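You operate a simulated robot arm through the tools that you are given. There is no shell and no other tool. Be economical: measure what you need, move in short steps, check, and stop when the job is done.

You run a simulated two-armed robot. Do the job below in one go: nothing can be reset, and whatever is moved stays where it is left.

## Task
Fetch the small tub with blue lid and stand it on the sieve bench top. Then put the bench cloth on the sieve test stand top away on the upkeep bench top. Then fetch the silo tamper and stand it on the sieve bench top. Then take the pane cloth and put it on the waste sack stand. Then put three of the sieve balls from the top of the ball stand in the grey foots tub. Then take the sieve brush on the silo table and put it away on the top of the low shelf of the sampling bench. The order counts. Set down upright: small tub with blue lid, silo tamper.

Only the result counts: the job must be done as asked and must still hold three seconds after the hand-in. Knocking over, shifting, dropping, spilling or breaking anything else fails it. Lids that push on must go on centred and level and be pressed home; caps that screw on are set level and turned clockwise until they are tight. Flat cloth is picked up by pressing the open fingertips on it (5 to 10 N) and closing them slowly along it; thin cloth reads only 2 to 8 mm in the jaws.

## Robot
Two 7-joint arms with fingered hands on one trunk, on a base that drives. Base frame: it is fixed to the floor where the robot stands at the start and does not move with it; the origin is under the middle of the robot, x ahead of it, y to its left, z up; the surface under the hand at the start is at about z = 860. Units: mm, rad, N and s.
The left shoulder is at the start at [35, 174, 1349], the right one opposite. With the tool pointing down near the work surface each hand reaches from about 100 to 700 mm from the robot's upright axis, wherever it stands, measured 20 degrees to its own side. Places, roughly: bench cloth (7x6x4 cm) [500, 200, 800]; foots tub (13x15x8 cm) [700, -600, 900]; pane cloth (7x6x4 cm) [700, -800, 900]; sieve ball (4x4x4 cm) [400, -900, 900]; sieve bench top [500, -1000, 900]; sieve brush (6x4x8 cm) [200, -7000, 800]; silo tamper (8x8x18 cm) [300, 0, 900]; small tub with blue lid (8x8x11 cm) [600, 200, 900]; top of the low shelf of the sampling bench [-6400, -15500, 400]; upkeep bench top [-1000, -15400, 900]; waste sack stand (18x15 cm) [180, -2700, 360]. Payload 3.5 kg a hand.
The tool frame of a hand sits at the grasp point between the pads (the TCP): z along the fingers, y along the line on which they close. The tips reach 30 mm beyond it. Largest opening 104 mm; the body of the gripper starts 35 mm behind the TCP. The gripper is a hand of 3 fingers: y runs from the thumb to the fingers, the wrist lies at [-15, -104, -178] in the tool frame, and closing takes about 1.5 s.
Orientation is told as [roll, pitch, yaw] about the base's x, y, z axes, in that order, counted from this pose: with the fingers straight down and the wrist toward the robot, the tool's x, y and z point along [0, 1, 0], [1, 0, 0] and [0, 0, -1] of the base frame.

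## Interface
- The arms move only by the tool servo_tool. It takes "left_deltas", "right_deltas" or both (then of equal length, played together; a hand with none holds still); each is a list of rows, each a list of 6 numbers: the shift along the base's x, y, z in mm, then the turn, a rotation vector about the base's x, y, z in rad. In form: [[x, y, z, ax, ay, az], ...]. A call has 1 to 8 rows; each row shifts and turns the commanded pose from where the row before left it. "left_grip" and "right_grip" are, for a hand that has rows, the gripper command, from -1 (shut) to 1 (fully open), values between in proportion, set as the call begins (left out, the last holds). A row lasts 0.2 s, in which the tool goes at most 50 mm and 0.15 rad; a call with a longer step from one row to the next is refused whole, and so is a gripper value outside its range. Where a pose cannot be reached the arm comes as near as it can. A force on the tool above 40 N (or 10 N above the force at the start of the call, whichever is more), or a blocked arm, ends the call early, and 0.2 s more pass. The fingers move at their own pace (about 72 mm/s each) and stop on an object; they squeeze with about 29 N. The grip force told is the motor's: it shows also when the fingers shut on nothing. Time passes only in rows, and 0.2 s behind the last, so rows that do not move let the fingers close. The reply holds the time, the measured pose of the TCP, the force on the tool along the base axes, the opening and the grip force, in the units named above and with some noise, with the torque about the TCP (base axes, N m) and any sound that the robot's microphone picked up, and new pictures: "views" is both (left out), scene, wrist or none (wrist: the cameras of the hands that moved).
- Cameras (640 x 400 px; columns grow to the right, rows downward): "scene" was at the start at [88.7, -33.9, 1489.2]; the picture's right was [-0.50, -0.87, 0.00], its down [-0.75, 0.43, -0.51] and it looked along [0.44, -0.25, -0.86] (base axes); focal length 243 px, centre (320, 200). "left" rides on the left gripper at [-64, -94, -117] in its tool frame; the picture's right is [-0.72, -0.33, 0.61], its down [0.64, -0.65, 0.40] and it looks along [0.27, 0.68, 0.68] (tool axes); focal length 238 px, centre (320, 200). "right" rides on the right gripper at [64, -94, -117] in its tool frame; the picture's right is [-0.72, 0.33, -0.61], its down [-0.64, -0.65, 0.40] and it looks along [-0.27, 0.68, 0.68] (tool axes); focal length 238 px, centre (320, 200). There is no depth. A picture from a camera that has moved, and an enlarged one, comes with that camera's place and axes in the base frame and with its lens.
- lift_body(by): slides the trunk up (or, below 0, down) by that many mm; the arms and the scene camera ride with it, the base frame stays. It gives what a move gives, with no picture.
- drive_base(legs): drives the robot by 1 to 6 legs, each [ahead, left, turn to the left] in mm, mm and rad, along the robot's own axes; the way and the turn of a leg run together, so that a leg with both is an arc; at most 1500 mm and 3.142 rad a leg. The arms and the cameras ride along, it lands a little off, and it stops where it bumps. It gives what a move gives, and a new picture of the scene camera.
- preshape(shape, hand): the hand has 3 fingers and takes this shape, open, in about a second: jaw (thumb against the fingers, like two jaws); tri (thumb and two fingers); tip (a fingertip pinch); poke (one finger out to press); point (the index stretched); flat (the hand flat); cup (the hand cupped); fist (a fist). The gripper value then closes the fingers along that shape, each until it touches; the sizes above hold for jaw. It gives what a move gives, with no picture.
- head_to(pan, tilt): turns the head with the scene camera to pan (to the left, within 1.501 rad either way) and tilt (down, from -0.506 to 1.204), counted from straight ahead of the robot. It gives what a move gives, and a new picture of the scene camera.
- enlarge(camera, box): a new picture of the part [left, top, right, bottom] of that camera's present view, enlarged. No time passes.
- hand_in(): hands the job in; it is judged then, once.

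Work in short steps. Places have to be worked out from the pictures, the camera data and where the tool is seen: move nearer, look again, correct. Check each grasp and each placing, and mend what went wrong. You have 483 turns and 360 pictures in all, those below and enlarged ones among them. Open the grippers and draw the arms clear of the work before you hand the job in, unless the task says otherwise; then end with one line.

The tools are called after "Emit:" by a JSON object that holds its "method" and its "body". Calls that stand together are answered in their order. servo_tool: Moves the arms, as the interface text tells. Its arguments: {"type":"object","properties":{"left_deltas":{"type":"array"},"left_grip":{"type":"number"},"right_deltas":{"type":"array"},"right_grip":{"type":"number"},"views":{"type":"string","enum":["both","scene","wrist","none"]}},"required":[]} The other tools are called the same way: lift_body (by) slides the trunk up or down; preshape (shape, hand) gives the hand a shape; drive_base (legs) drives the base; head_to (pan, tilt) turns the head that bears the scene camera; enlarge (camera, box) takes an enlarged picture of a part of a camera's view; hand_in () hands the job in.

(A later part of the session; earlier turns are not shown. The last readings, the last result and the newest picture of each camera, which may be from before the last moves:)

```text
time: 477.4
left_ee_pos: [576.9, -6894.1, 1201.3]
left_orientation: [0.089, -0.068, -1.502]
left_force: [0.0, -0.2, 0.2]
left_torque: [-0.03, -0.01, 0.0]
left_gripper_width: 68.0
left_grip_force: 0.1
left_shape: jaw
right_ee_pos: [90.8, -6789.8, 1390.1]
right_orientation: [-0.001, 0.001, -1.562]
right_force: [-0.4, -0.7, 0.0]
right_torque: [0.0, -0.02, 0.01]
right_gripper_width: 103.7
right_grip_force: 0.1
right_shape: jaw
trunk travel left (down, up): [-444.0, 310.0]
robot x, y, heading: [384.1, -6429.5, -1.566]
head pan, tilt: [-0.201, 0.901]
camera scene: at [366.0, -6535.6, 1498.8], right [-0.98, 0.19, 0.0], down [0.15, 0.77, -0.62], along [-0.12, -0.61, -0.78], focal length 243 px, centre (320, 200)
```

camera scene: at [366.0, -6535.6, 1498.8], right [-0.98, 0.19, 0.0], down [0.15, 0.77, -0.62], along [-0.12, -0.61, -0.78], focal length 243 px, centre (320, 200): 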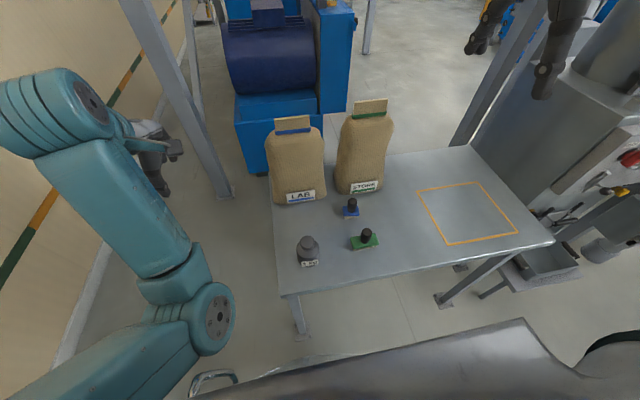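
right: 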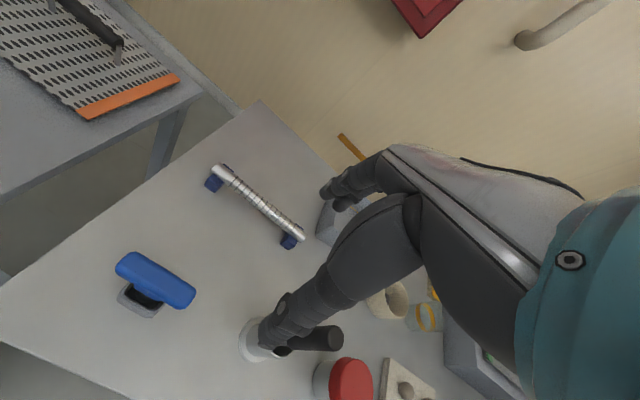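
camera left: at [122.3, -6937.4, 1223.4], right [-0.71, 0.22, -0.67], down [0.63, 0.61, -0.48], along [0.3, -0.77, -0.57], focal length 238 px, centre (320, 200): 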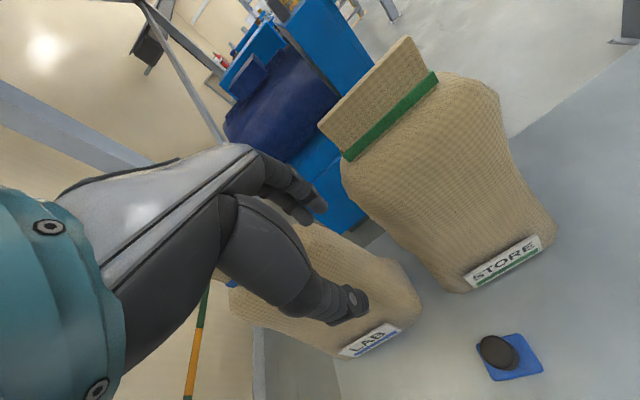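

The brush is at about [168,-7004]. I drive 60 mm forward and bring the right hand down above it in steps.

Emit:
{"method": "drive_base", "body": {"legs": [[60, 0, 0]]}}

Emit:
{"method": "servo_tool", "body": {"right_deltas": [[10, -20, -40, 0, 0, 0], [10, -20, -40, 0, 0, 0], [10, -20, -40, 0, 0, 0], [10, -20, -40, 0, 0, 0], [10, -20, -40, 0, 0, 0], [10, -20, -40, 0, 0, 0]], "right_grip": 0.3, "views": "both"}}

```text
time: 478.4
left_ee_pos: [576.0, -6955.3, 1201.2]
left_orientation: [0.09, -0.066, -1.502]
left_force: [0.3, -0.2, -0.9]
left_torque: [0.01, -0.01, -0.02]
left_gripper_width: 67.7
left_grip_force: 0.0
left_shape: jaw
right_ee_pos: [91.9, -6852.6, 1390.6]
right_orientation: [0.0, 0.004, -1.562]
right_force: [-0.4, 0.0, 0.2]
right_torque: [0.02, 0.0, -0.02]
right_gripper_width: 104.0
right_grip_force: 0.1
right_shape: jaw
trunk travel left (down, up): [-444.0, 310.0]
robot x, y, heading: [379.9, -6495.2, -1.565]
head pan, tilt: [-0.201, 0.901]
camera scene: at [366.5, -6597.4, 1498.7], right [-0.98, 0.19, 0.0], down [0.15, 0.77, -0.62], along [-0.12, -0.61, -0.78], focal length 243 px, centre (320, 200)
```

scene: 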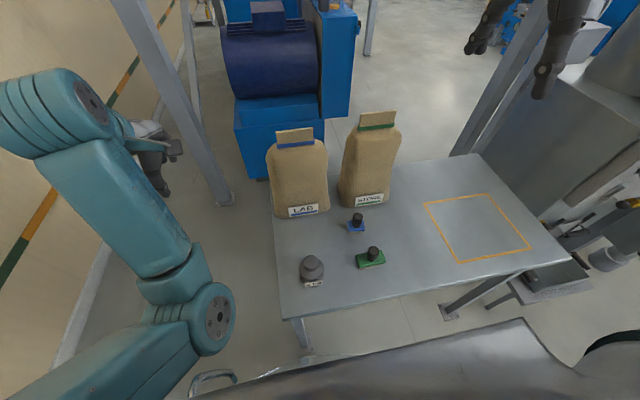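

```text
time: 479.8
left_ee_pos: [576.2, -6954.8, 1200.8]
left_orientation: [0.092, -0.069, -1.503]
left_force: [0.8, 0.7, -0.4]
left_torque: [0.01, -0.01, 0.03]
left_gripper_width: 67.9
left_grip_force: 0.1
left_shape: jaw
right_ee_pos: [153.3, -6974.5, 1150.7]
right_orientation: [0.002, 0.0, -1.561]
right_force: [-0.9, 0.0, -0.3]
right_torque: [0.01, -0.01, 0.02]
right_gripper_width: 67.9
right_grip_force: 0.0
right_shape: jaw
trunk travel left (down, up): [-444.0, 310.0]
robot x, y, heading: [374.7, -6493.5, -1.563]
head pan, tilt: [-0.201, 0.901]
camera scene: at [366.6, -6597.3, 1498.7], right [-0.98, 0.19, 0.0], down [0.15, 0.77, -0.62], along [-0.12, -0.61, -0.78], focal length 243 px, centre (320, 200)
camera right: at [215.0, -6878.8, 1266.9], right [-0.72, -0.33, 0.61], down [-0.65, 0.65, -0.41], along [-0.26, -0.69, -0.68], focal length 238 px, centre (320, 200)
```

scene: 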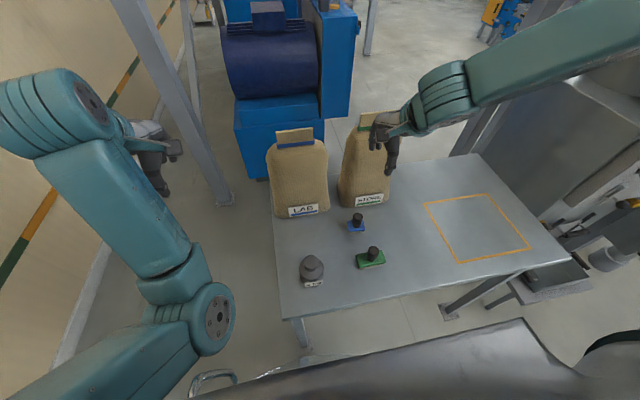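
right: 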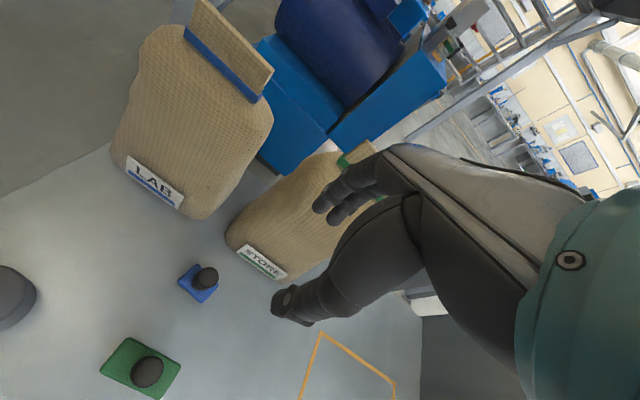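

The right arm works well. The brush handle is at about [168,-6998], so I move above it and lower.

Emit:
{"method": "servo_tool", "body": {"right_deltas": [[5, -8, -40, 0, 0, 0], [5, -8, -45, 0, 0, 0], [5, -8, -45, 0, 0, 0], [0, 0, -40, 0, 0, 0]], "views": "both"}}

```text
time: 480.8
left_ee_pos: [576.8, -6953.4, 1202.0]
left_orientation: [0.09, -0.067, -1.502]
left_force: [0.4, -0.4, -0.2]
left_torque: [0.0, -0.01, 0.0]
left_gripper_width: 68.0
left_grip_force: 0.1
left_shape: jaw
right_ee_pos: [143.5, -6977.5, 1017.8]
right_orientation: [-0.001, -0.002, -1.562]
right_force: [-0.6, -0.4, 0.5]
right_torque: [0.0, 0.02, -0.03]
right_gripper_width: 68.0
right_grip_force: 0.0
right_shape: jaw
right hand out of reach, approached as far as the arm can: row 3, 4
trunk travel left (down, up): [-444.0, 310.0]
robot x, y, heading: [384.6, -6493.2, -1.564]
head pan, tilt: [-0.201, 0.901]
camera scene: at [365.8, -6595.4, 1498.9], right [-0.98, 0.19, 0.0], down [0.15, 0.77, -0.62], along [-0.12, -0.61, -0.78], focal length 243 px, centre (320, 200)
camera right: at [206.9, -6881.6, 1133.9], right [-0.72, -0.33, 0.61], down [-0.65, 0.65, -0.41], along [-0.26, -0.69, -0.68], focal length 238 px, centre (320, 200)
```

scene: 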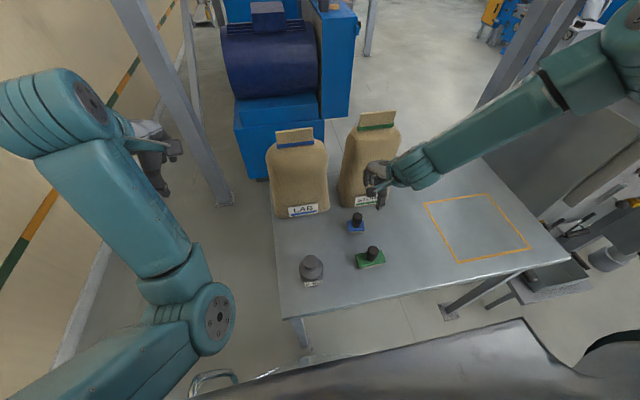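
right: 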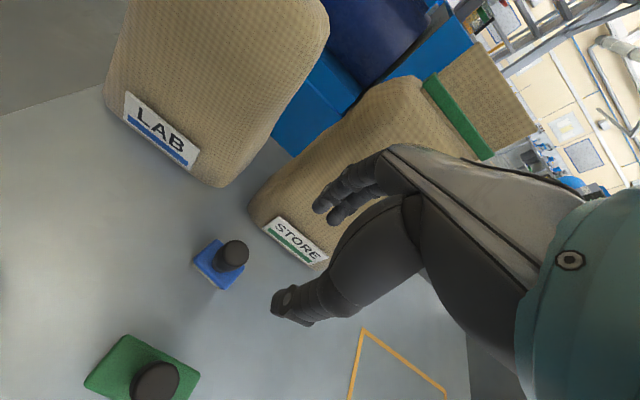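

The right arm hits a limit this far inward. I raise the hand and shift the robot 150 mm further left, so the brush is more to the right.

Emit:
{"method": "servo_tool", "body": {"right_deltas": [[0, 0, 40, 0, 0, 0], [0, 5, 45, 0, 0, 0], [0, 5, 45, 0, 0, 0], [0, 5, 40, 0, 0, 0]], "views": "none"}}

Emit:
{"method": "drive_base", "body": {"legs": [[0, 150, 0]]}}

```text
time: 481.8
left_ee_pos: [577.1, -6953.6, 1201.6]
left_orientation: [0.089, -0.071, -1.502]
left_force: [0.5, 0.0, 0.1]
left_torque: [0.0, 0.02, 0.0]
left_gripper_width: 67.7
left_grip_force: 0.1
left_shape: jaw
right_ee_pos: [142.8, -6961.4, 1190.5]
right_orientation: [0.001, 0.0, -1.562]
right_force: [-0.2, -0.4, 0.0]
right_torque: [0.01, -0.03, 0.03]
right_gripper_width: 68.0
right_grip_force: 0.0
right_shape: jaw
trunk travel left (down, up): [-444.0, 310.0]
robot x, y, heading: [380.8, -6493.5, -1.566]
head pan, tilt: [-0.201, 0.901]
```

```text
time: 483.1
left_ee_pos: [725.4, -6954.1, 1200.7]
left_orientation: [0.088, -0.068, -1.501]
left_force: [0.4, 0.1, 0.0]
left_torque: [0.02, 0.05, 0.0]
left_gripper_width: 68.0
left_grip_force: 0.1
left_shape: jaw
right_ee_pos: [290.8, -6962.2, 1189.9]
right_orientation: [0.0, 0.0, -1.562]
right_force: [0.8, 0.7, -0.5]
right_torque: [0.02, 0.03, 0.01]
right_gripper_width: 68.1
right_grip_force: 0.1
right_shape: jaw
trunk travel left (down, up): [-444.0, 310.0]
robot x, y, heading: [527.3, -6490.3, -1.566]
head pan, tilt: [-0.201, 0.901]
camera scene: at [515.3, -6594.8, 1498.9], right [-0.98, 0.19, 0.0], down [0.15, 0.77, -0.62], along [-0.12, -0.61, -0.78], focal length 243 px, centre (320, 200)
```

scene: 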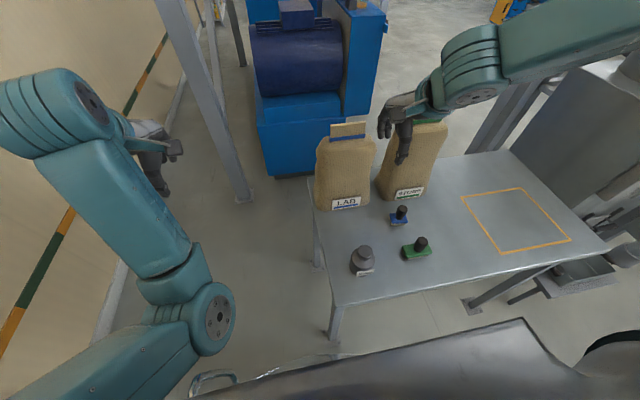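

Now I bring the right hand over the brush and down.

Emit:
{"method": "servo_tool", "body": {"right_deltas": [[-40, -10, 0, 0, 0, 0], [-40, -10, -10, 0, 0, 0], [-40, -10, -25, 0, 0, 0], [-3, -6, -40, 0, 0, 0], [0, 0, -45, 0, 0, 0], [0, 0, -45, 0, 0, 0]], "views": "both"}}

```text
time: 484.5
left_ee_pos: [724.4, -6954.5, 1201.6]
left_orientation: [0.091, -0.068, -1.502]
left_force: [0.1, -0.2, -0.2]
left_torque: [-0.01, -0.02, -0.01]
left_gripper_width: 67.7
left_grip_force: 0.1
left_shape: jaw
right_ee_pos: [165.9, -6998.5, 1025.1]
right_orientation: [0.0, 0.0, -1.562]
right_force: [0.3, -0.2, 0.0]
right_torque: [0.03, -0.02, -0.01]
right_gripper_width: 67.7
right_grip_force: 0.0
right_shape: jaw
trunk travel left (down, up): [-444.0, 310.0]
robot x, y, heading: [526.9, -6490.6, -1.565]
head pan, tilt: [-0.201, 0.901]
camera scene: at [514.4, -6595.7, 1498.8], right [-0.98, 0.19, 0.0], down [0.15, 0.77, -0.62], along [-0.12, -0.61, -0.78], focal length 243 px, centre (320, 200)
camera right: at [228.2, -6904.0, 1141.6], right [-0.72, -0.33, 0.61], down [-0.65, 0.65, -0.4], along [-0.26, -0.69, -0.68], focal length 238 px, centre (320, 200)
```

scene: 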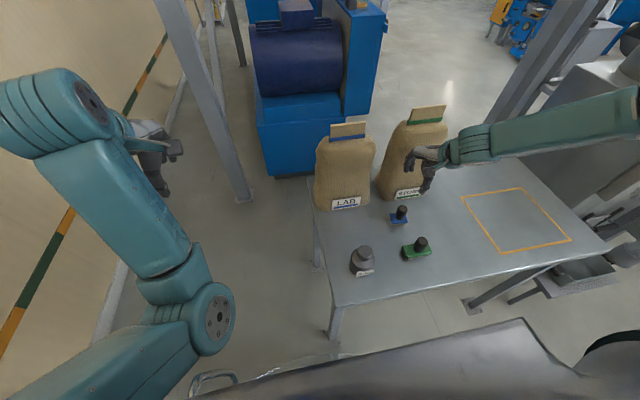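
right: 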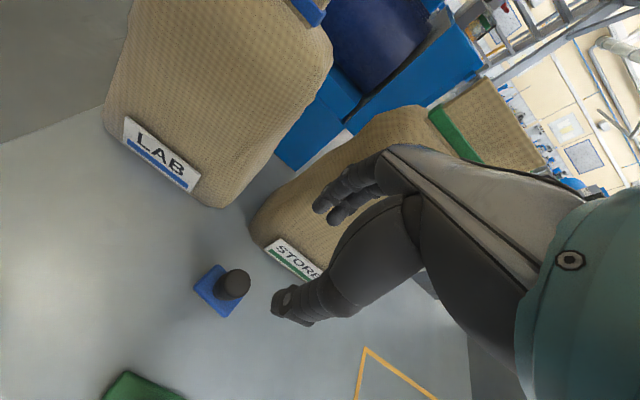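

Centred within 3 mm. I go down to about z 900 and look.

Emit:
{"method": "servo_tool", "body": {"right_deltas": [[1, 2, -40, 0, 0, 0], [0, 0, -40, 0, 0, 0], [0, 0, -35, 0, 0, 0]], "views": "wrist"}}

```text
time: 485.3
left_ee_pos: [725.3, -6953.5, 1200.6]
left_orientation: [0.092, -0.069, -1.501]
left_force: [0.2, 0.5, 0.2]
left_torque: [-0.01, -0.02, -0.01]
left_gripper_width: 67.8
left_grip_force: 0.1
left_shape: jaw
right_ee_pos: [162.3, -6977.4, 973.2]
right_orientation: [0.001, 0.002, -1.562]
right_force: [-0.8, 0.7, -0.4]
right_torque: [-0.04, -0.03, 0.01]
right_gripper_width: 67.9
right_grip_force: 0.1
right_shape: jaw
right hand out of reach, approached as far as the arm can: row 2, 3
trunk travel left (down, up): [-444.0, 310.0]
robot x, y, heading: [524.7, -6490.5, -1.565]
head pan, tilt: [-0.201, 0.901]
camera right: at [224.4, -6881.9, 1089.9], right [-0.72, -0.33, 0.61], down [-0.65, 0.65, -0.4], along [-0.26, -0.69, -0.68], focal length 238 px, centre (320, 200)
```

right: 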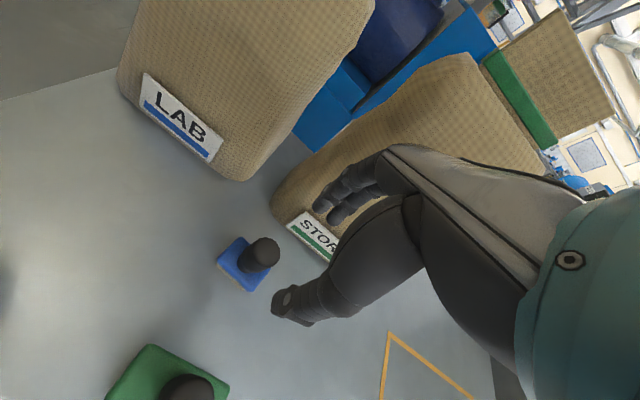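

Again a limit, this time at low height. I raise the hand and use the trunk to get lower instead.

Emit:
{"method": "servo_tool", "body": {"right_deltas": [[0, 0, 45, 0, 0, 0], [0, -5, 45, 0, 0, 0], [0, -5, 45, 0, 0, 0], [0, -5, 45, 0, 0, 0]], "views": "none"}}

Emit:
{"method": "lift_body", "body": {"by": -180}}

```text
time: 486.3
left_ee_pos: [724.7, -6953.2, 1200.8]
left_orientation: [0.089, -0.071, -1.5]
left_force: [0.1, 0.3, 0.3]
left_torque: [-0.04, -0.04, 0.01]
left_gripper_width: 68.2
left_grip_force: 0.0
left_shape: jaw
right_ee_pos: [166.5, -6988.6, 1153.3]
right_orientation: [0.001, -0.001, -1.56]
right_force: [-0.3, 0.1, 0.4]
right_torque: [0.0, -0.01, 0.01]
right_gripper_width: 67.9
right_grip_force: 0.1
right_shape: jaw
trunk travel left (down, up): [-444.0, 310.0]
robot x, y, heading: [527.7, -6493.1, -1.562]
head pan, tilt: [-0.201, 0.901]
```

```text
time: 488.3
left_ee_pos: [747.9, -6967.6, 995.9]
left_orientation: [0.152, -0.02, -1.467]
left_force: [-0.4, 0.5, 0.0]
left_torque: [0.01, -0.02, 0.01]
left_gripper_width: 67.7
left_grip_force: 0.1
left_shape: jaw
right_ee_pos: [164.4, -6988.4, 971.8]
right_orientation: [0.001, -0.002, -1.561]
right_force: [0.0, 0.0, -0.5]
right_torque: [0.01, 0.02, 0.01]
right_gripper_width: 67.9
right_grip_force: 0.1
right_shape: jaw
trunk travel left (down, up): [-264.0, 490.0]
robot x, y, heading: [526.3, -6492.2, -1.564]
head pan, tilt: [-0.201, 0.901]
```

The right hand is at z 972 and holds its pose. I continue down over the brush.

Emit:
{"method": "servo_tool", "body": {"right_deltas": [[2, -4, -30, 0, 0, 0], [1, -4, -30, 0, 0, 0], [0, 0, -15, 0, 0, 0]], "views": "both"}}

```text
time: 489.1
left_ee_pos: [746.9, -6968.9, 996.4]
left_orientation: [0.152, -0.022, -1.471]
left_force: [-0.2, -0.9, 0.1]
left_torque: [0.03, 0.01, 0.0]
left_gripper_width: 68.0
left_grip_force: 0.0
left_shape: jaw
right_ee_pos: [167.5, -6995.5, 897.2]
right_orientation: [0.0, 0.001, -1.564]
right_force: [0.4, 0.3, 0.2]
right_torque: [0.0, -0.03, -0.02]
right_gripper_width: 68.1
right_grip_force: 0.0
right_shape: jaw
trunk travel left (down, up): [-264.0, 490.0]
robot x, y, heading: [528.7, -6486.0, -1.563]
head pan, tilt: [-0.201, 0.901]
camera scene: at [514.6, -6649.1, 1316.6], right [-0.98, 0.19, 0.0], down [0.15, 0.77, -0.62], along [-0.12, -0.61, -0.78], focal length 243 px, centre (320, 200)
camera right: at [229.9, -6901.2, 1014.9], right [-0.72, -0.33, 0.61], down [-0.65, 0.65, -0.4], along [-0.26, -0.69, -0.68], focal length 238 px, centre (320, 200)
```

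scene: 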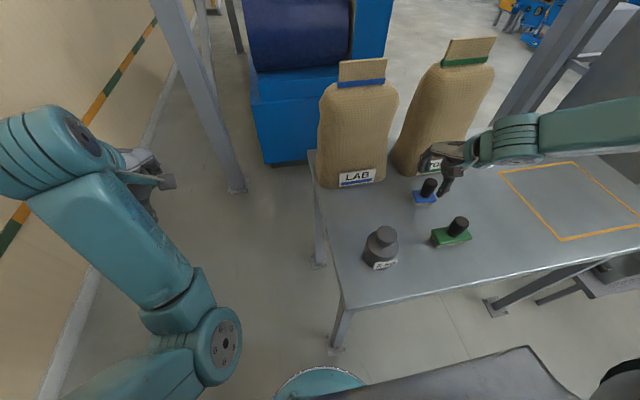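
right: 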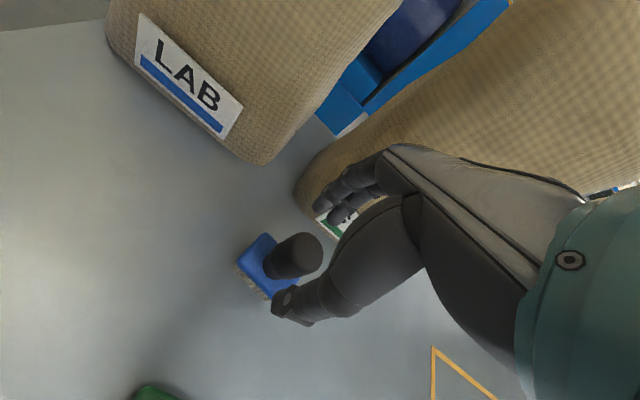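

The handle is right on the tool axis with its top at z about 867. I lower 43 mm and close.

Emit:
{"method": "servo_tool", "body": {"right_deltas": [[0, 0, -20, 0, 0, 0], [0, 0, -15, 0, 0, 0], [0, 0, -8, 0, 0, 0]], "views": "wrist"}}

```text
time: 489.9
left_ee_pos: [746.8, -6968.1, 996.7]
left_orientation: [0.149, -0.026, -1.471]
left_force: [-0.4, 0.4, -0.1]
left_torque: [-0.01, 0.01, 0.0]
left_gripper_width: 67.9
left_grip_force: 0.1
left_shape: jaw
right_ee_pos: [167.4, -6997.3, 855.6]
right_orientation: [-0.001, 0.001, -1.563]
right_force: [-0.2, -0.4, 0.7]
right_torque: [-0.01, 0.01, 0.01]
right_gripper_width: 67.7
right_grip_force: 0.1
right_shape: jaw
trunk travel left (down, up): [-264.0, 490.0]
robot x, y, heading: [526.4, -6493.7, -1.559]
head pan, tilt: [-0.201, 0.901]
camera right: at [230.2, -6902.5, 970.7], right [-0.72, -0.33, 0.61], down [-0.65, 0.65, -0.4], along [-0.26, -0.69, -0.68], focal length 238 px, centre (320, 200)
```

right: 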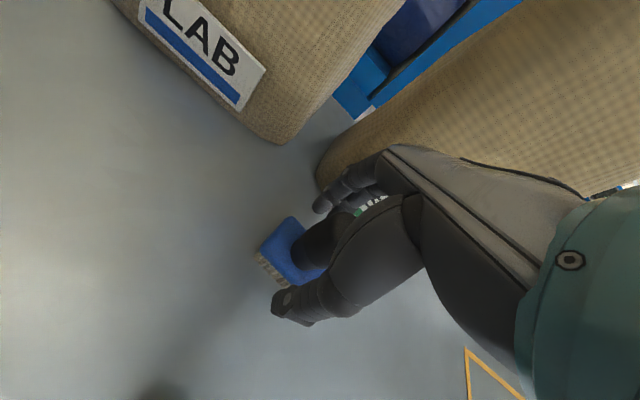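

Emit:
{"method": "servo_tool", "body": {"right_deltas": [[0, 0, 0, 0, 0, 0], [0, 0, 0, 0, 0, 0], [0, 0, 0, 0, 0, 0], [0, 0, 0, 0, 0, 0], [0, 0, 0, 0, 0, 0], [0, 0, 0, 0, 0, 0]], "right_grip": -1, "views": "wrist"}}

```text
time: 491.3
left_ee_pos: [746.2, -6968.6, 998.8]
left_orientation: [0.145, -0.026, -1.471]
left_force: [-0.7, 0.1, -0.3]
left_torque: [-0.01, 0.0, 0.02]
left_gripper_width: 67.9
left_grip_force: 0.0
left_shape: jaw
right_ee_pos: [167.2, -6998.1, 856.5]
right_orientation: [0.002, -0.003, -1.561]
right_force: [-0.6, -3.3, 15.6]
right_torque: [-0.3, 0.06, -0.1]
right_gripper_width: 26.7
right_grip_force: 29.3
right_shape: jaw
trunk travel left (down, up): [-264.0, 490.0]
robot x, y, heading: [526.5, -6486.9, -1.564]
head pan, tilt: [-0.201, 0.901]
camera right: at [231.0, -6902.5, 972.3], right [-0.72, -0.33, 0.62], down [-0.65, 0.65, -0.41], along [-0.26, -0.69, -0.68], focal length 238 px, centre (320, 200)
```

right: 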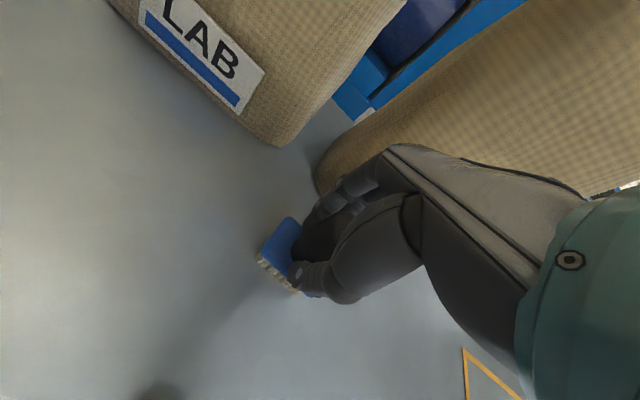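

The handle is gripped at 27 mm. I lift straight up and check.

Emit:
{"method": "servo_tool", "body": {"right_deltas": [[0, 0, 15, 0, 0, 0], [0, 0, 30, 0, 0, 0], [0, 0, 40, 0, 0, 0], [0, 10, 40, 0, 0, 0], [0, 20, 40, 0, 0, 0]], "views": "both"}}

```text
time: 492.5
left_ee_pos: [746.9, -6968.1, 997.5]
left_orientation: [0.147, -0.026, -1.471]
left_force: [0.4, -1.1, 0.1]
left_torque: [0.01, 0.02, 0.0]
left_gripper_width: 67.9
left_grip_force: 0.1
left_shape: jaw
right_ee_pos: [167.5, -6965.6, 1019.2]
right_orientation: [0.0, 0.001, -1.562]
right_force: [0.3, 0.1, -2.0]
right_torque: [0.02, -0.01, 0.01]
right_gripper_width: 25.1
right_grip_force: 28.9
right_shape: jaw
trunk travel left (down, up): [-264.0, 490.0]
robot x, y, heading: [529.7, -6490.0, -1.561]
head pan, tilt: [-0.201, 0.901]
camera scene: at [514.7, -6648.3, 1316.7], right [-0.98, 0.19, 0.0], down [0.15, 0.77, -0.62], along [-0.12, -0.61, -0.78], focal length 243 px, centre (320, 200)
camera right: at [230.5, -6871.7, 1135.2], right [-0.72, -0.33, 0.61], down [-0.65, 0.65, -0.4], along [-0.26, -0.69, -0.68], focal length 238 px, centre (320, 200)
```

scene: 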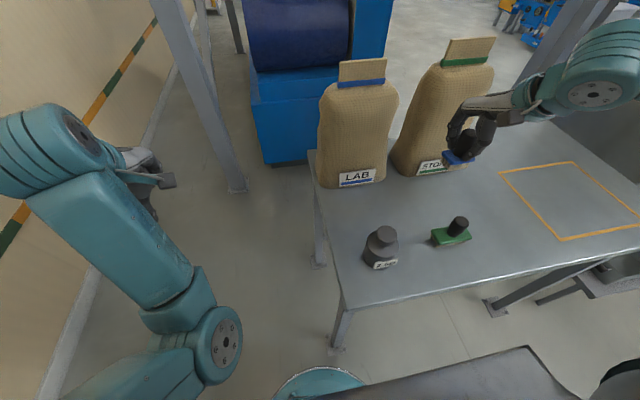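
right: 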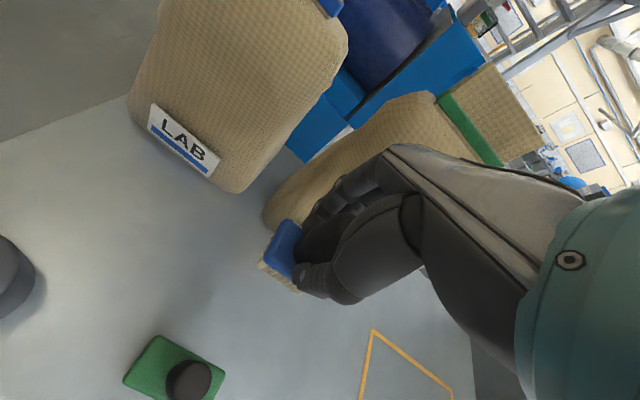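

The brush is held firmly. I raise the trunk, tuck the right hand in, and back away from the table.

Emit:
{"method": "lift_body", "body": {"by": 180}}

Emit:
{"method": "servo_tool", "body": {"right_deltas": [[10, 25, 20, 0, 0, 0], [15, 30, 20, 0, 0, 0], [15, 30, 10, 0, 0, 0], [15, 25, 0, 0, 0, 0]], "views": "none"}}

Emit:
{"method": "head_to", "body": {"pan": -0.8, "tilt": 0.35}}

Emit:
{"method": "drive_base", "body": {"legs": [[-700, 0, 0]]}}

```text
time: 494.5
left_ee_pos: [738.7, -6971.5, 1185.4]
left_orientation: [0.115, -0.04, -1.481]
left_force: [-0.6, -0.7, 0.2]
left_torque: [0.0, 0.0, 0.01]
left_gripper_width: 67.9
left_grip_force: 0.1
left_shape: jaw
right_ee_pos: [167.4, -6967.6, 1197.9]
right_orientation: [-0.001, 0.001, -1.561]
right_force: [0.1, -0.2, -1.2]
right_torque: [0.0, 0.01, 0.0]
right_gripper_width: 24.9
right_grip_force: 28.7
right_shape: jaw
trunk travel left (down, up): [-444.0, 310.0]
robot x, y, heading: [528.2, -6490.6, -1.563]
head pan, tilt: [-0.201, 0.901]
```

```text
time: 495.5
left_ee_pos: [738.7, -6971.0, 1183.4]
left_orientation: [0.121, -0.035, -1.482]
left_force: [0.1, 0.4, -1.3]
left_torque: [-0.01, 0.01, 0.06]
left_gripper_width: 67.8
left_grip_force: 0.0
left_shape: jaw
right_ee_pos: [221.4, -6856.1, 1249.2]
right_orientation: [0.001, 0.0, -1.563]
right_force: [0.4, 0.2, -1.9]
right_torque: [0.0, 0.0, 0.02]
right_gripper_width: 24.8
right_grip_force: 28.8
right_shape: jaw
trunk travel left (down, up): [-444.0, 310.0]
robot x, y, heading: [528.2, -6490.5, -1.565]
head pan, tilt: [-0.201, 0.901]
```

```text
time: 496.5
left_ee_pos: [738.3, -6969.8, 1181.6]
left_orientation: [0.122, -0.032, -1.482]
left_force: [0.2, -0.2, 1.0]
left_torque: [0.05, 0.0, -0.02]
left_gripper_width: 67.8
left_grip_force: 0.1
left_shape: jaw
right_ee_pos: [222.1, -6857.5, 1248.9]
right_orientation: [0.0, 0.0, -1.562]
right_force: [-1.0, 0.5, -0.5]
right_torque: [0.02, -0.03, 0.01]
right_gripper_width: 25.1
right_grip_force: 29.1
right_shape: jaw
trunk travel left (down, up): [-444.0, 310.0]
robot x, y, heading: [530.1, -6493.0, -1.556]
head pan, tilt: [-0.799, 0.351]
camera scene: at [462.7, -6586.3, 1546.3], right [-0.7, 0.71, 0.0], down [0.25, 0.24, -0.94], along [-0.67, -0.66, -0.34], focal length 243 px, centre (320, 200)
```

scene: 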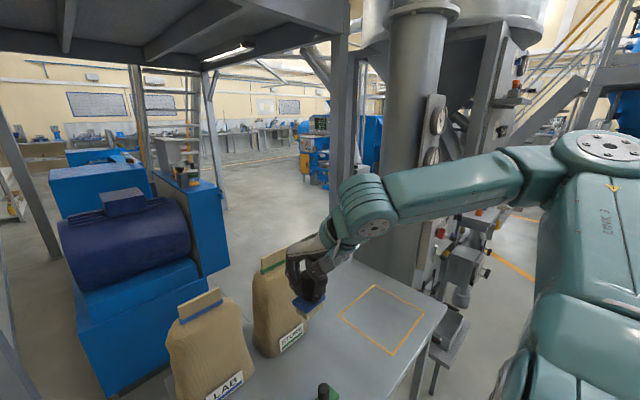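

```text
time: 500.4
left_ee_pos: [734.7, -6272.9, 1180.0]
left_orientation: [0.124, -0.026, -1.483]
left_force: [-0.4, -0.9, -0.4]
left_torque: [-0.02, 0.01, 0.01]
left_gripper_width: 68.0
left_grip_force: 0.1
left_shape: jaw
right_ee_pos: [216.1, -6159.5, 1249.7]
right_orientation: [0.001, 0.0, -1.565]
right_force: [0.9, 0.0, -0.4]
right_torque: [-0.02, -0.02, 0.0]
right_gripper_width: 24.9
right_grip_force: 28.8
right_shape: jaw
trunk travel left (down, up): [-444.0, 310.0]
robot x, y, heading: [525.8, -5795.8, -1.569]
head pan, tilt: [-0.799, 0.351]
camera scene: at [458.4, -5889.2, 1546.4], right [-0.7, 0.71, 0.0], down [0.25, 0.24, -0.94], along [-0.67, -0.66, -0.34], focal length 243 px, centre (320, 200)
```

scene: 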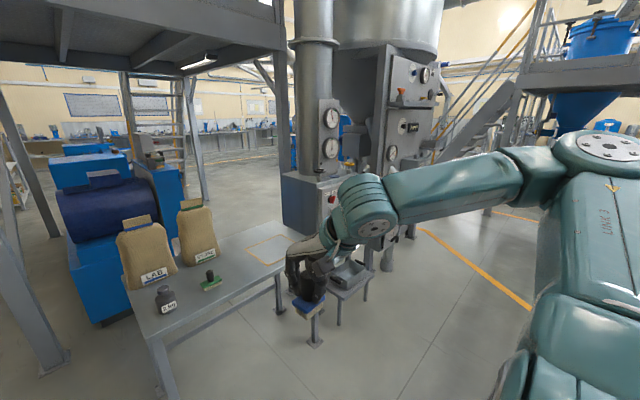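

I turn west and follow the known route around the silo.

Emit:
{"method": "drive_base", "body": {"legs": [[0, 0, -1.525], [1100, 0, 0], [1100, 0, 0], [1030, 0, 0], [0, 0, 1.087]]}}

Emit:
{"method": "head_to", "body": {"pan": 0.2, "tilt": 0.4}}

```text
time: 522.7
left_ee_pos: [-2728.7, -6411.6, 1180.8]
left_orientation: [0.129, -0.029, -1.932]
left_force: [0.1, -0.8, 0.4]
left_torque: [-0.01, -0.01, 0.01]
left_gripper_width: 68.0
left_grip_force: 0.0
left_shape: jaw
right_ee_pos: [-3146.6, -6081.8, 1249.1]
right_orientation: [-0.001, 0.0, -2.017]
right_force: [-0.7, 0.7, -1.4]
right_torque: [-0.02, 0.04, -0.01]
right_gripper_width: 24.6
right_grip_force: 28.4
right_shape: jaw
trunk travel left (down, up): [-444.0, 310.0]
robot x, y, heading: [-2708.3, -5886.8, -2.014]
head pan, tilt: [-0.799, 0.351]
camera scene: at [-2811.0, -5944.3, 1546.4], right [-0.32, 0.95, 0.0], down [0.33, 0.11, -0.94], along [-0.89, -0.3, -0.34], focal length 243 px, centre (320, 200)
```

scene: 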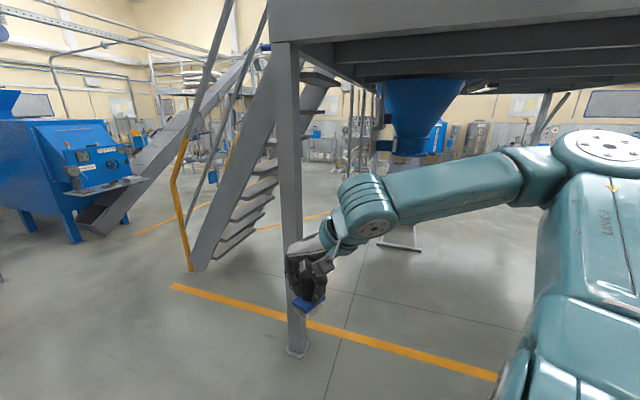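

```text
time: 524.0
left_ee_pos: [-2728.4, -6411.6, 1181.0]
left_orientation: [0.132, -0.029, -1.931]
left_force: [-1.5, -0.2, 0.4]
left_torque: [0.0, -0.02, -0.02]
left_gripper_width: 67.8
left_grip_force: 0.2
left_shape: jaw
right_ee_pos: [-3148.1, -6081.8, 1248.9]
right_orientation: [-0.001, -0.001, -2.017]
right_force: [0.3, 0.5, -0.6]
right_torque: [-0.01, 0.01, -0.02]
right_gripper_width: 24.8
right_grip_force: 29.0
right_shape: jaw
trunk travel left (down, up): [-444.0, 310.0]
robot x, y, heading: [-2709.7, -5889.4, -2.019]
head pan, tilt: [0.201, 0.4]
camera scene: at [-2745.6, -6004.5, 1541.9], right [-0.97, 0.25, 0.0], down [0.1, 0.38, -0.92], along [-0.23, -0.89, -0.39], focal length 243 px, centre (320, 200)
```

scene: 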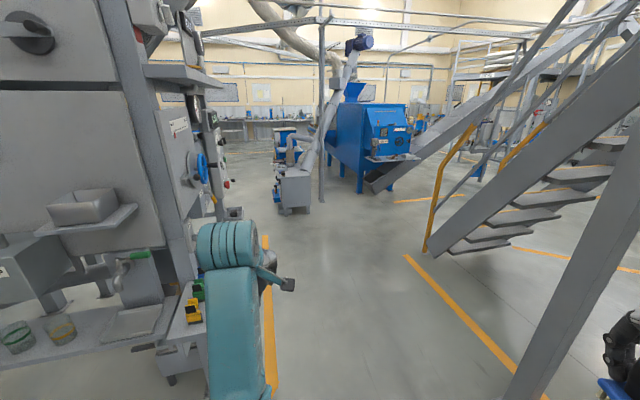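

I continue: past the silo to [-3330,-7300], face -y, then go to the gap entry.

Emit:
{"method": "drive_base", "body": {"legs": [[0, 0, 0.033], [1000, 0, 0], [541, 0, 0], [0, 0, 0.415], [740, 0, 0], [0, 0, 0.83]]}}

```text
time: 539.3
left_ee_pos: [-2837.2, -8205.3, 1181.2]
left_orientation: [0.129, -0.029, -0.639]
left_force: [0.3, 0.1, -0.7]
left_torque: [0.03, 0.01, -0.03]
left_gripper_width: 67.9
left_grip_force: 0.0
left_shape: jaw
right_ee_pos: [-3269.2, -8517.9, 1249.9]
right_orientation: [-0.001, 0.0, -0.726]
right_force: [-1.2, -0.2, -1.1]
right_torque: [0.02, -0.01, 0.01]
right_gripper_width: 24.0
right_grip_force: 29.0
right_shape: jaw
trunk travel left (down, up): [-444.0, 310.0]
robot x, y, heading: [-3341.1, -8044.2, -0.729]
head pan, tilt: [0.201, 0.4]
camera scene: at [-3233.9, -8111.8, 1541.9], right [-0.5, -0.87, 0.0], down [-0.34, 0.2, -0.92], along [0.8, -0.46, -0.39], focal length 243 px, centre (320, 200)
```

scene: 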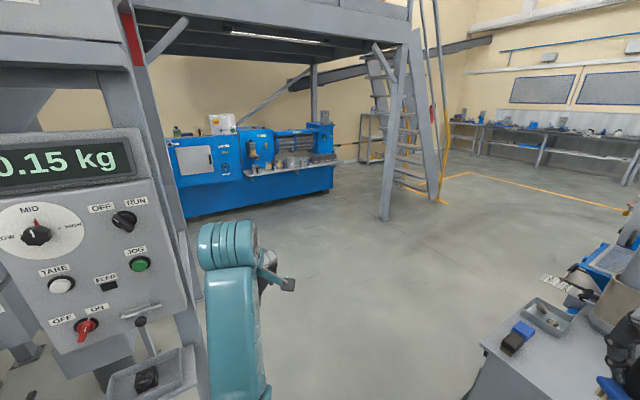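

I'm on the gap line again. I drive through.

Emit:
{"method": "drive_base", "body": {"legs": [[0, 0, -0.012], [1000, 0, 0], [940, 0, 0], [0, 0, -0.82]]}}

```text
time: 551.4
left_ee_pos: [-1714.0, -9807.1, 1180.6]
left_orientation: [0.13, -0.028, -1.484]
left_force: [-1.2, -0.6, 0.8]
left_torque: [-0.05, -0.04, 0.0]
left_gripper_width: 67.8
left_grip_force: 0.1
left_shape: jaw
right_ee_pos: [-2234.4, -9690.8, 1249.3]
right_orientation: [0.002, 0.0, -1.569]
right_force: [-0.5, -0.3, -0.8]
right_torque: [0.02, -0.03, 0.02]
right_gripper_width: 24.0
right_grip_force: 29.1
right_shape: jaw
trunk travel left (down, up): [-444.0, 310.0]
robot x, y, heading: [-1926.2, -9329.0, -1.571]
head pan, tilt: [0.201, 0.4]
camera scene: at [-1906.1, -9447.6, 1541.9], right [-0.98, -0.2, 0.0], down [-0.08, 0.38, -0.92], along [0.18, -0.9, -0.39], focal length 243 px, centre (320, 200)
```

scene: 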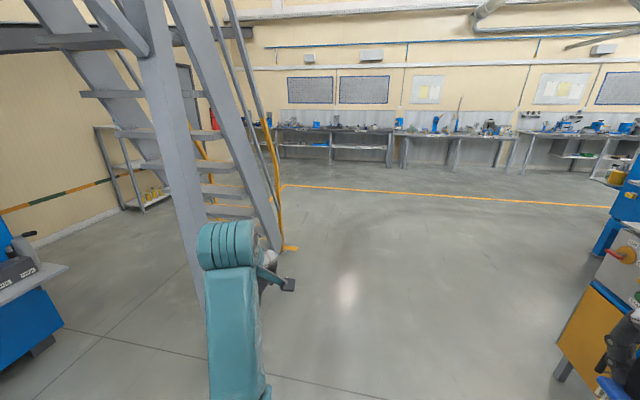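

I drive south to y about -12800, then turn to look west along the bench row.

Emit:
{"method": "drive_base", "body": {"legs": [[1500, 0, -0.01], [1500, 0, 0], [500, 0, 0], [0, 0, -1.2]]}}

Emit:
{"method": "head_to", "body": {"pan": 0, "tilt": 0.25}}

```text
time: 571.3
left_ee_pos: [-2297.3, -13185.1, 1181.7]
left_orientation: [0.133, -0.028, -2.666]
left_force: [-0.2, 0.4, -0.5]
left_torque: [0.02, 0.03, -0.01]
left_gripper_width: 67.7
left_grip_force: 0.0
left_shape: jaw
right_ee_pos: [-2384.2, -12658.0, 1249.0]
right_orientation: [0.0, -0.001, -2.752]
right_force: [1.0, 0.3, -1.6]
right_torque: [0.01, -0.03, -0.01]
right_gripper_width: 24.1
right_grip_force: 28.8
right_shape: jaw
trunk travel left (down, up): [-444.0, 310.0]
robot x, y, heading: [-1931.1, -12807.9, -2.758]
head pan, tilt: [0.201, 0.4]
camera scene: at [-2035.2, -12869.8, 1541.9], right [-0.55, 0.83, 0.0], down [0.32, 0.22, -0.92], along [-0.77, -0.51, -0.39], focal length 243 px, centre (320, 200)
```

scene: 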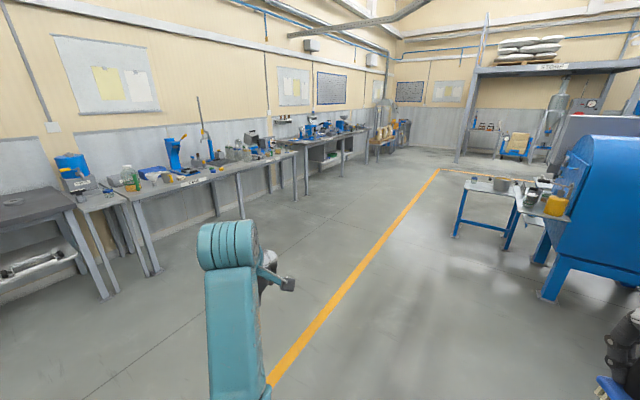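

```text
time: 572.0
left_ee_pos: [-2295.5, -13186.0, 1181.1]
left_orientation: [0.132, -0.029, -2.668]
left_force: [0.4, -0.1, 0.4]
left_torque: [0.0, 0.01, 0.0]
left_gripper_width: 68.0
left_grip_force: 0.1
left_shape: jaw
right_ee_pos: [-2385.1, -12658.1, 1248.9]
right_orientation: [0.0, -0.001, -2.751]
right_force: [-0.1, 0.5, -1.5]
right_torque: [0.0, -0.01, -0.01]
right_gripper_width: 23.8
right_grip_force: 28.6
right_shape: jaw
trunk travel left (down, up): [-444.0, 310.0]
robot x, y, heading: [-1932.2, -12804.8, -2.746]
head pan, tilt: [0.0, 0.25]
camera scene: at [-2044.6, -12853.9, 1555.8], right [-0.38, 0.93, 0.0], down [0.23, 0.09, -0.97], along [-0.9, -0.37, -0.25], focal length 243 px, centre (320, 200)
```

scene: 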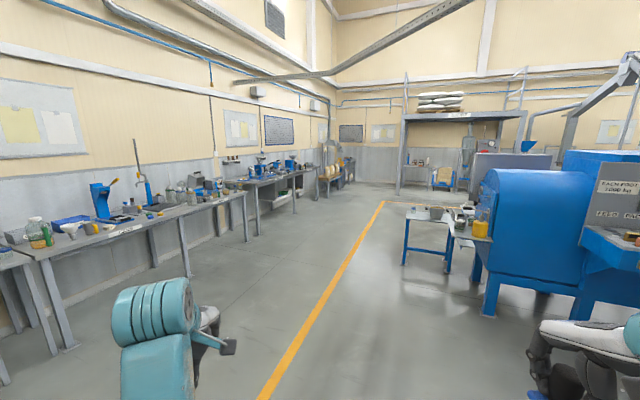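

The third bench in the row, with a low shelf, matches the sampling bench's place. I drive diagonally to about [-5800,-14100] and look.

Emit:
{"method": "drive_base", "body": {"legs": [[0, 0, -0.072], [1360, 0, 0], [1360, 0, 0], [1300, 0, 0], [0, 0, 0.9]]}}

Emit:
{"method": "head_to", "body": {"pan": 0.2, "tilt": 0.45}}

```text
time: 594.2
left_ee_pos: [-5776.5, -14521.8, 1180.7]
left_orientation: [0.133, -0.03, -1.879]
left_force: [0.3, 0.1, 0.5]
left_torque: [0.0, -0.02, 0.01]
left_gripper_width: 68.1
left_grip_force: 0.0
left_shape: jaw
right_ee_pos: [-6211.8, -14213.3, 1249.2]
right_orientation: [0.0, 0.0, -1.965]
right_force: [1.3, 1.0, -1.4]
right_torque: [0.02, -0.01, 0.01]
right_gripper_width: 24.0
right_grip_force: 28.9
right_shape: jaw
trunk travel left (down, up): [-444.0, 310.0]
robot x, y, heading: [-5785.4, -13997.1, -1.965]
head pan, tilt: [0.0, 0.25]
camera scene: at [-5832.8, -14110.3, 1555.8], right [-0.92, 0.39, 0.0], down [0.1, 0.23, -0.97], along [-0.37, -0.89, -0.25], focal length 243 px, centre (320, 200)
```

scene: 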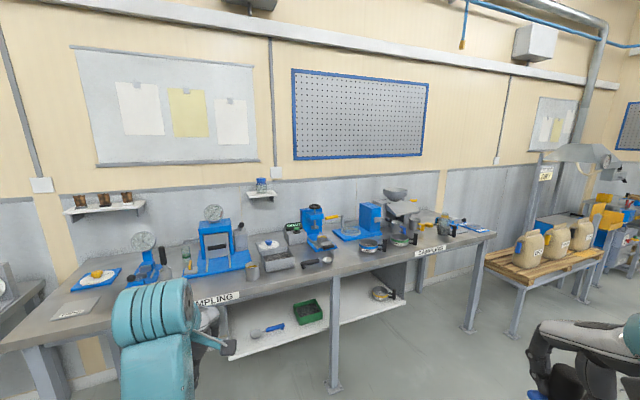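

```text
time: 595.0
left_ee_pos: [-5775.6, -14521.1, 1180.2]
left_orientation: [0.134, -0.03, -1.879]
left_force: [0.8, 0.3, 0.4]
left_torque: [-0.02, 0.01, 0.01]
left_gripper_width: 67.8
left_grip_force: 0.0
left_shape: jaw
right_ee_pos: [-6212.7, -14213.3, 1248.7]
right_orientation: [0.001, -0.001, -1.967]
right_force: [-0.7, -0.1, -0.4]
right_torque: [-0.01, 0.0, 0.0]
right_gripper_width: 23.8
right_grip_force: 29.0
right_shape: jaw
trunk travel left (down, up): [-444.0, 310.0]
robot x, y, heading: [-5788.4, -13996.9, -1.964]
head pan, tilt: [0.201, 0.45]
camera scene: at [-5814.8, -14114.2, 1537.2], right [-0.98, 0.2, 0.0], down [0.08, 0.43, -0.9], along [-0.18, -0.88, -0.43], focal length 243 px, centre (320, 200)
```

scene: 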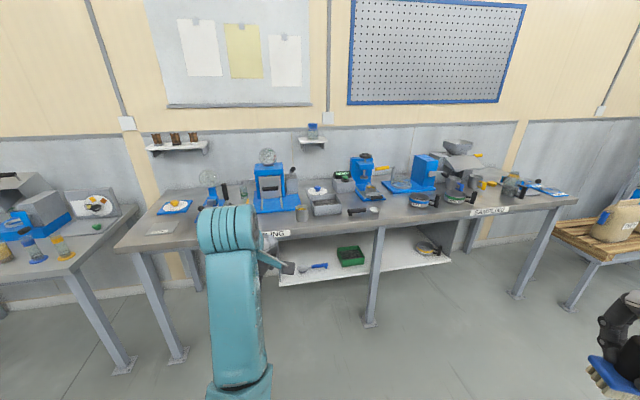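

It's the SAMPLING bench; its low white shelf is at z about 400 and free between the green tray and the sieve, around [-6560,-15310]. I square up to the bench at a distance first.

Emit:
{"method": "drive_base", "body": {"legs": [[0, 0, 0.393], [150, -452, 0]]}}

Emit:
{"method": "head_to", "body": {"pan": -0.25, "tilt": 0.55}}

```text
time: 598.9
left_ee_pos: [-6022.5, -14623.4, 1181.3]
left_orientation: [0.133, -0.031, -1.485]
left_force: [0.1, -0.4, 0.7]
left_torque: [0.0, -0.03, -0.04]
left_gripper_width: 68.1
left_grip_force: 0.1
left_shape: jaw
right_ee_pos: [-6543.8, -14506.1, 1249.2]
right_orientation: [0.001, 0.0, -1.572]
right_force: [0.1, 0.2, -1.3]
right_torque: [-0.04, -0.02, 0.01]
right_gripper_width: 23.7
right_grip_force: 29.0
right_shape: jaw
trunk travel left (down, up): [-444.0, 310.0]
robot x, y, heading: [-6234.1, -14145.9, -1.575]
head pan, tilt: [0.201, 0.45]
camera scene: at [-6215.9, -14263.9, 1537.2], right [-0.98, -0.2, 0.0], down [-0.09, 0.43, -0.9], along [0.18, -0.88, -0.44], focal length 243 px, centre (320, 200)
```

scene: 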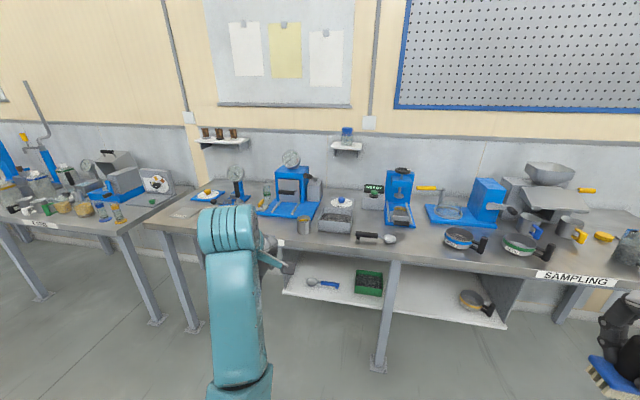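

```text
time: 599.8
left_ee_pos: [-6022.7, -14623.6, 1182.0]
left_orientation: [0.131, -0.031, -1.485]
left_force: [-0.2, 0.7, -0.6]
left_torque: [-0.01, -0.01, -0.05]
left_gripper_width: 67.9
left_grip_force: 0.0
left_shape: jaw
right_ee_pos: [-6544.3, -14507.5, 1249.8]
right_orientation: [0.0, -0.001, -1.574]
right_force: [-0.4, 0.0, -1.6]
right_torque: [0.01, -0.02, 0.0]
right_gripper_width: 23.7
right_grip_force: 28.8
right_shape: jaw
trunk travel left (down, up): [-444.0, 310.0]
robot x, y, heading: [-6235.7, -14142.7, -1.571]
head pan, tilt: [-0.25, 0.55]
camera scene: at [-6255.8, -14260.6, 1528.2], right [-0.97, 0.25, 0.0], down [0.13, 0.51, -0.85], along [-0.21, -0.83, -0.52], focal length 243 px, centre (320, 200)
```

scene: 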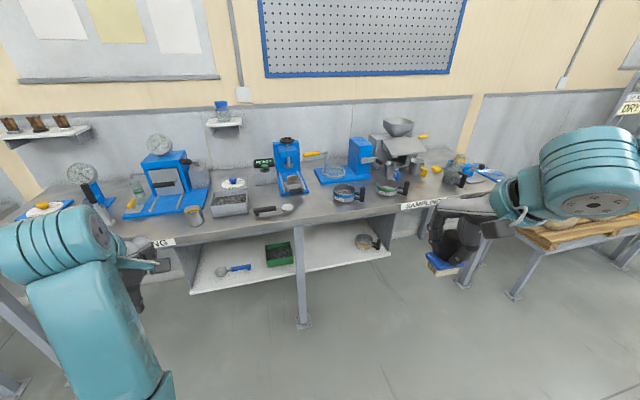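

The free part of the shelf is right of the centre leg, around [-6590,-15320]. Before lowering, the left hand must be out of the way of the bench top, so I move it outwards and back.

Emit:
{"method": "servo_tool", "body": {"left_deltas": [[35, 20, 0, 0, 0, 0], [35, 25, 0, 0, 0, 0], [35, 30, 0, 0, 0, 0], [35, 30, 0, 0, 0, 0], [30, 35, 0, 0, 0, 0], [20, 40, 0, 0, 0, 0]], "views": "scene"}}

```text
time: 601.2
left_ee_pos: [-5818.0, -14461.3, 1167.3]
left_orientation: [0.127, -0.027, -1.486]
left_force: [0.8, 0.8, -1.1]
left_torque: [0.01, 0.01, 0.02]
left_gripper_width: 67.7
left_grip_force: 0.1
left_shape: jaw
left hand out of reach, approached as far as the arm can: row 4, 5, 6
right_ee_pos: [-6542.9, -14507.0, 1248.9]
right_orientation: [-0.001, 0.0, -1.571]
right_force: [-0.2, -0.1, -0.7]
right_torque: [-0.02, 0.0, 0.0]
right_gripper_width: 24.0
right_grip_force: 29.1
right_shape: jaw
trunk travel left (down, up): [-444.0, 310.0]
robot x, y, heading: [-6233.1, -14144.6, -1.572]
head pan, tilt: [-0.25, 0.55]
camera scene: at [-6255.4, -14260.2, 1528.2], right [-0.97, 0.25, 0.0], down [0.13, 0.51, -0.85], along [-0.21, -0.83, -0.52], focal length 243 px, centre (320, 200)
```

scene: 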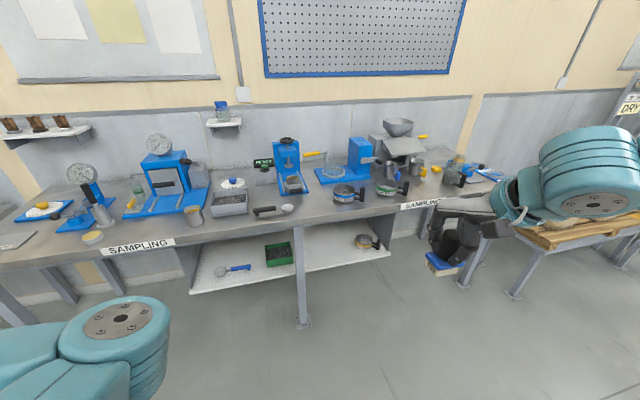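

The left hand is clear now. I lower the trunk by 400 here, away from the bench, and check both hands.

Emit:
{"method": "lift_body", "body": {"by": -400}}

Emit:
{"method": "head_to", "body": {"pan": -0.3, "tilt": 0.4}}

```text
time: 605.1
left_ee_pos: [-5818.5, -14506.8, 669.2]
left_orientation: [0.164, 0.349, -1.48]
left_force: [0.2, -0.4, 1.0]
left_torque: [0.02, -0.01, -0.02]
left_gripper_width: 67.8
left_grip_force: 0.1
left_shape: jaw
right_ee_pos: [-6544.3, -14572.3, 743.1]
right_orientation: [0.001, 0.345, -1.572]
right_force: [-0.4, 0.3, -0.3]
right_torque: [-0.02, -0.02, 0.02]
right_gripper_width: 23.8
right_grip_force: 28.9
right_shape: jaw
trunk travel left (down, up): [-44.0, 710.0]
robot x, y, heading: [-6234.8, -14146.7, -1.569]
head pan, tilt: [-0.25, 0.55]
```

```text
time: 605.8
left_ee_pos: [-5817.8, -14506.2, 668.1]
left_orientation: [0.166, 0.351, -1.48]
left_force: [0.1, -0.4, 0.1]
left_torque: [-0.02, -0.02, 0.01]
left_gripper_width: 67.9
left_grip_force: 0.1
left_shape: jaw
right_ee_pos: [-6544.3, -14573.0, 742.8]
right_orientation: [0.001, 0.345, -1.571]
right_force: [0.8, 0.5, -1.5]
right_torque: [-0.01, -0.02, 0.0]
right_gripper_width: 24.1
right_grip_force: 29.1
right_shape: jaw
trunk travel left (down, up): [-44.0, 710.0]
robot x, y, heading: [-6237.7, -14146.9, -1.575]
head pan, tilt: [-0.3, 0.4]
camera scene: at [-6261.6, -14434.3, 1128.7], right [-0.95, 0.3, 0.0], down [0.12, 0.37, -0.92], along [-0.27, -0.88, -0.39], focal length 243 px, centre (320, 200)
```

scene: 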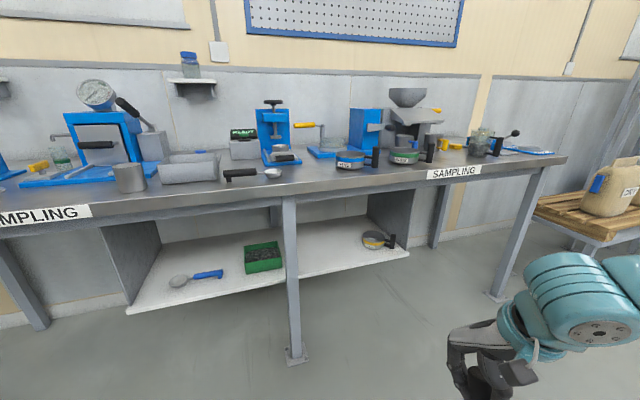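

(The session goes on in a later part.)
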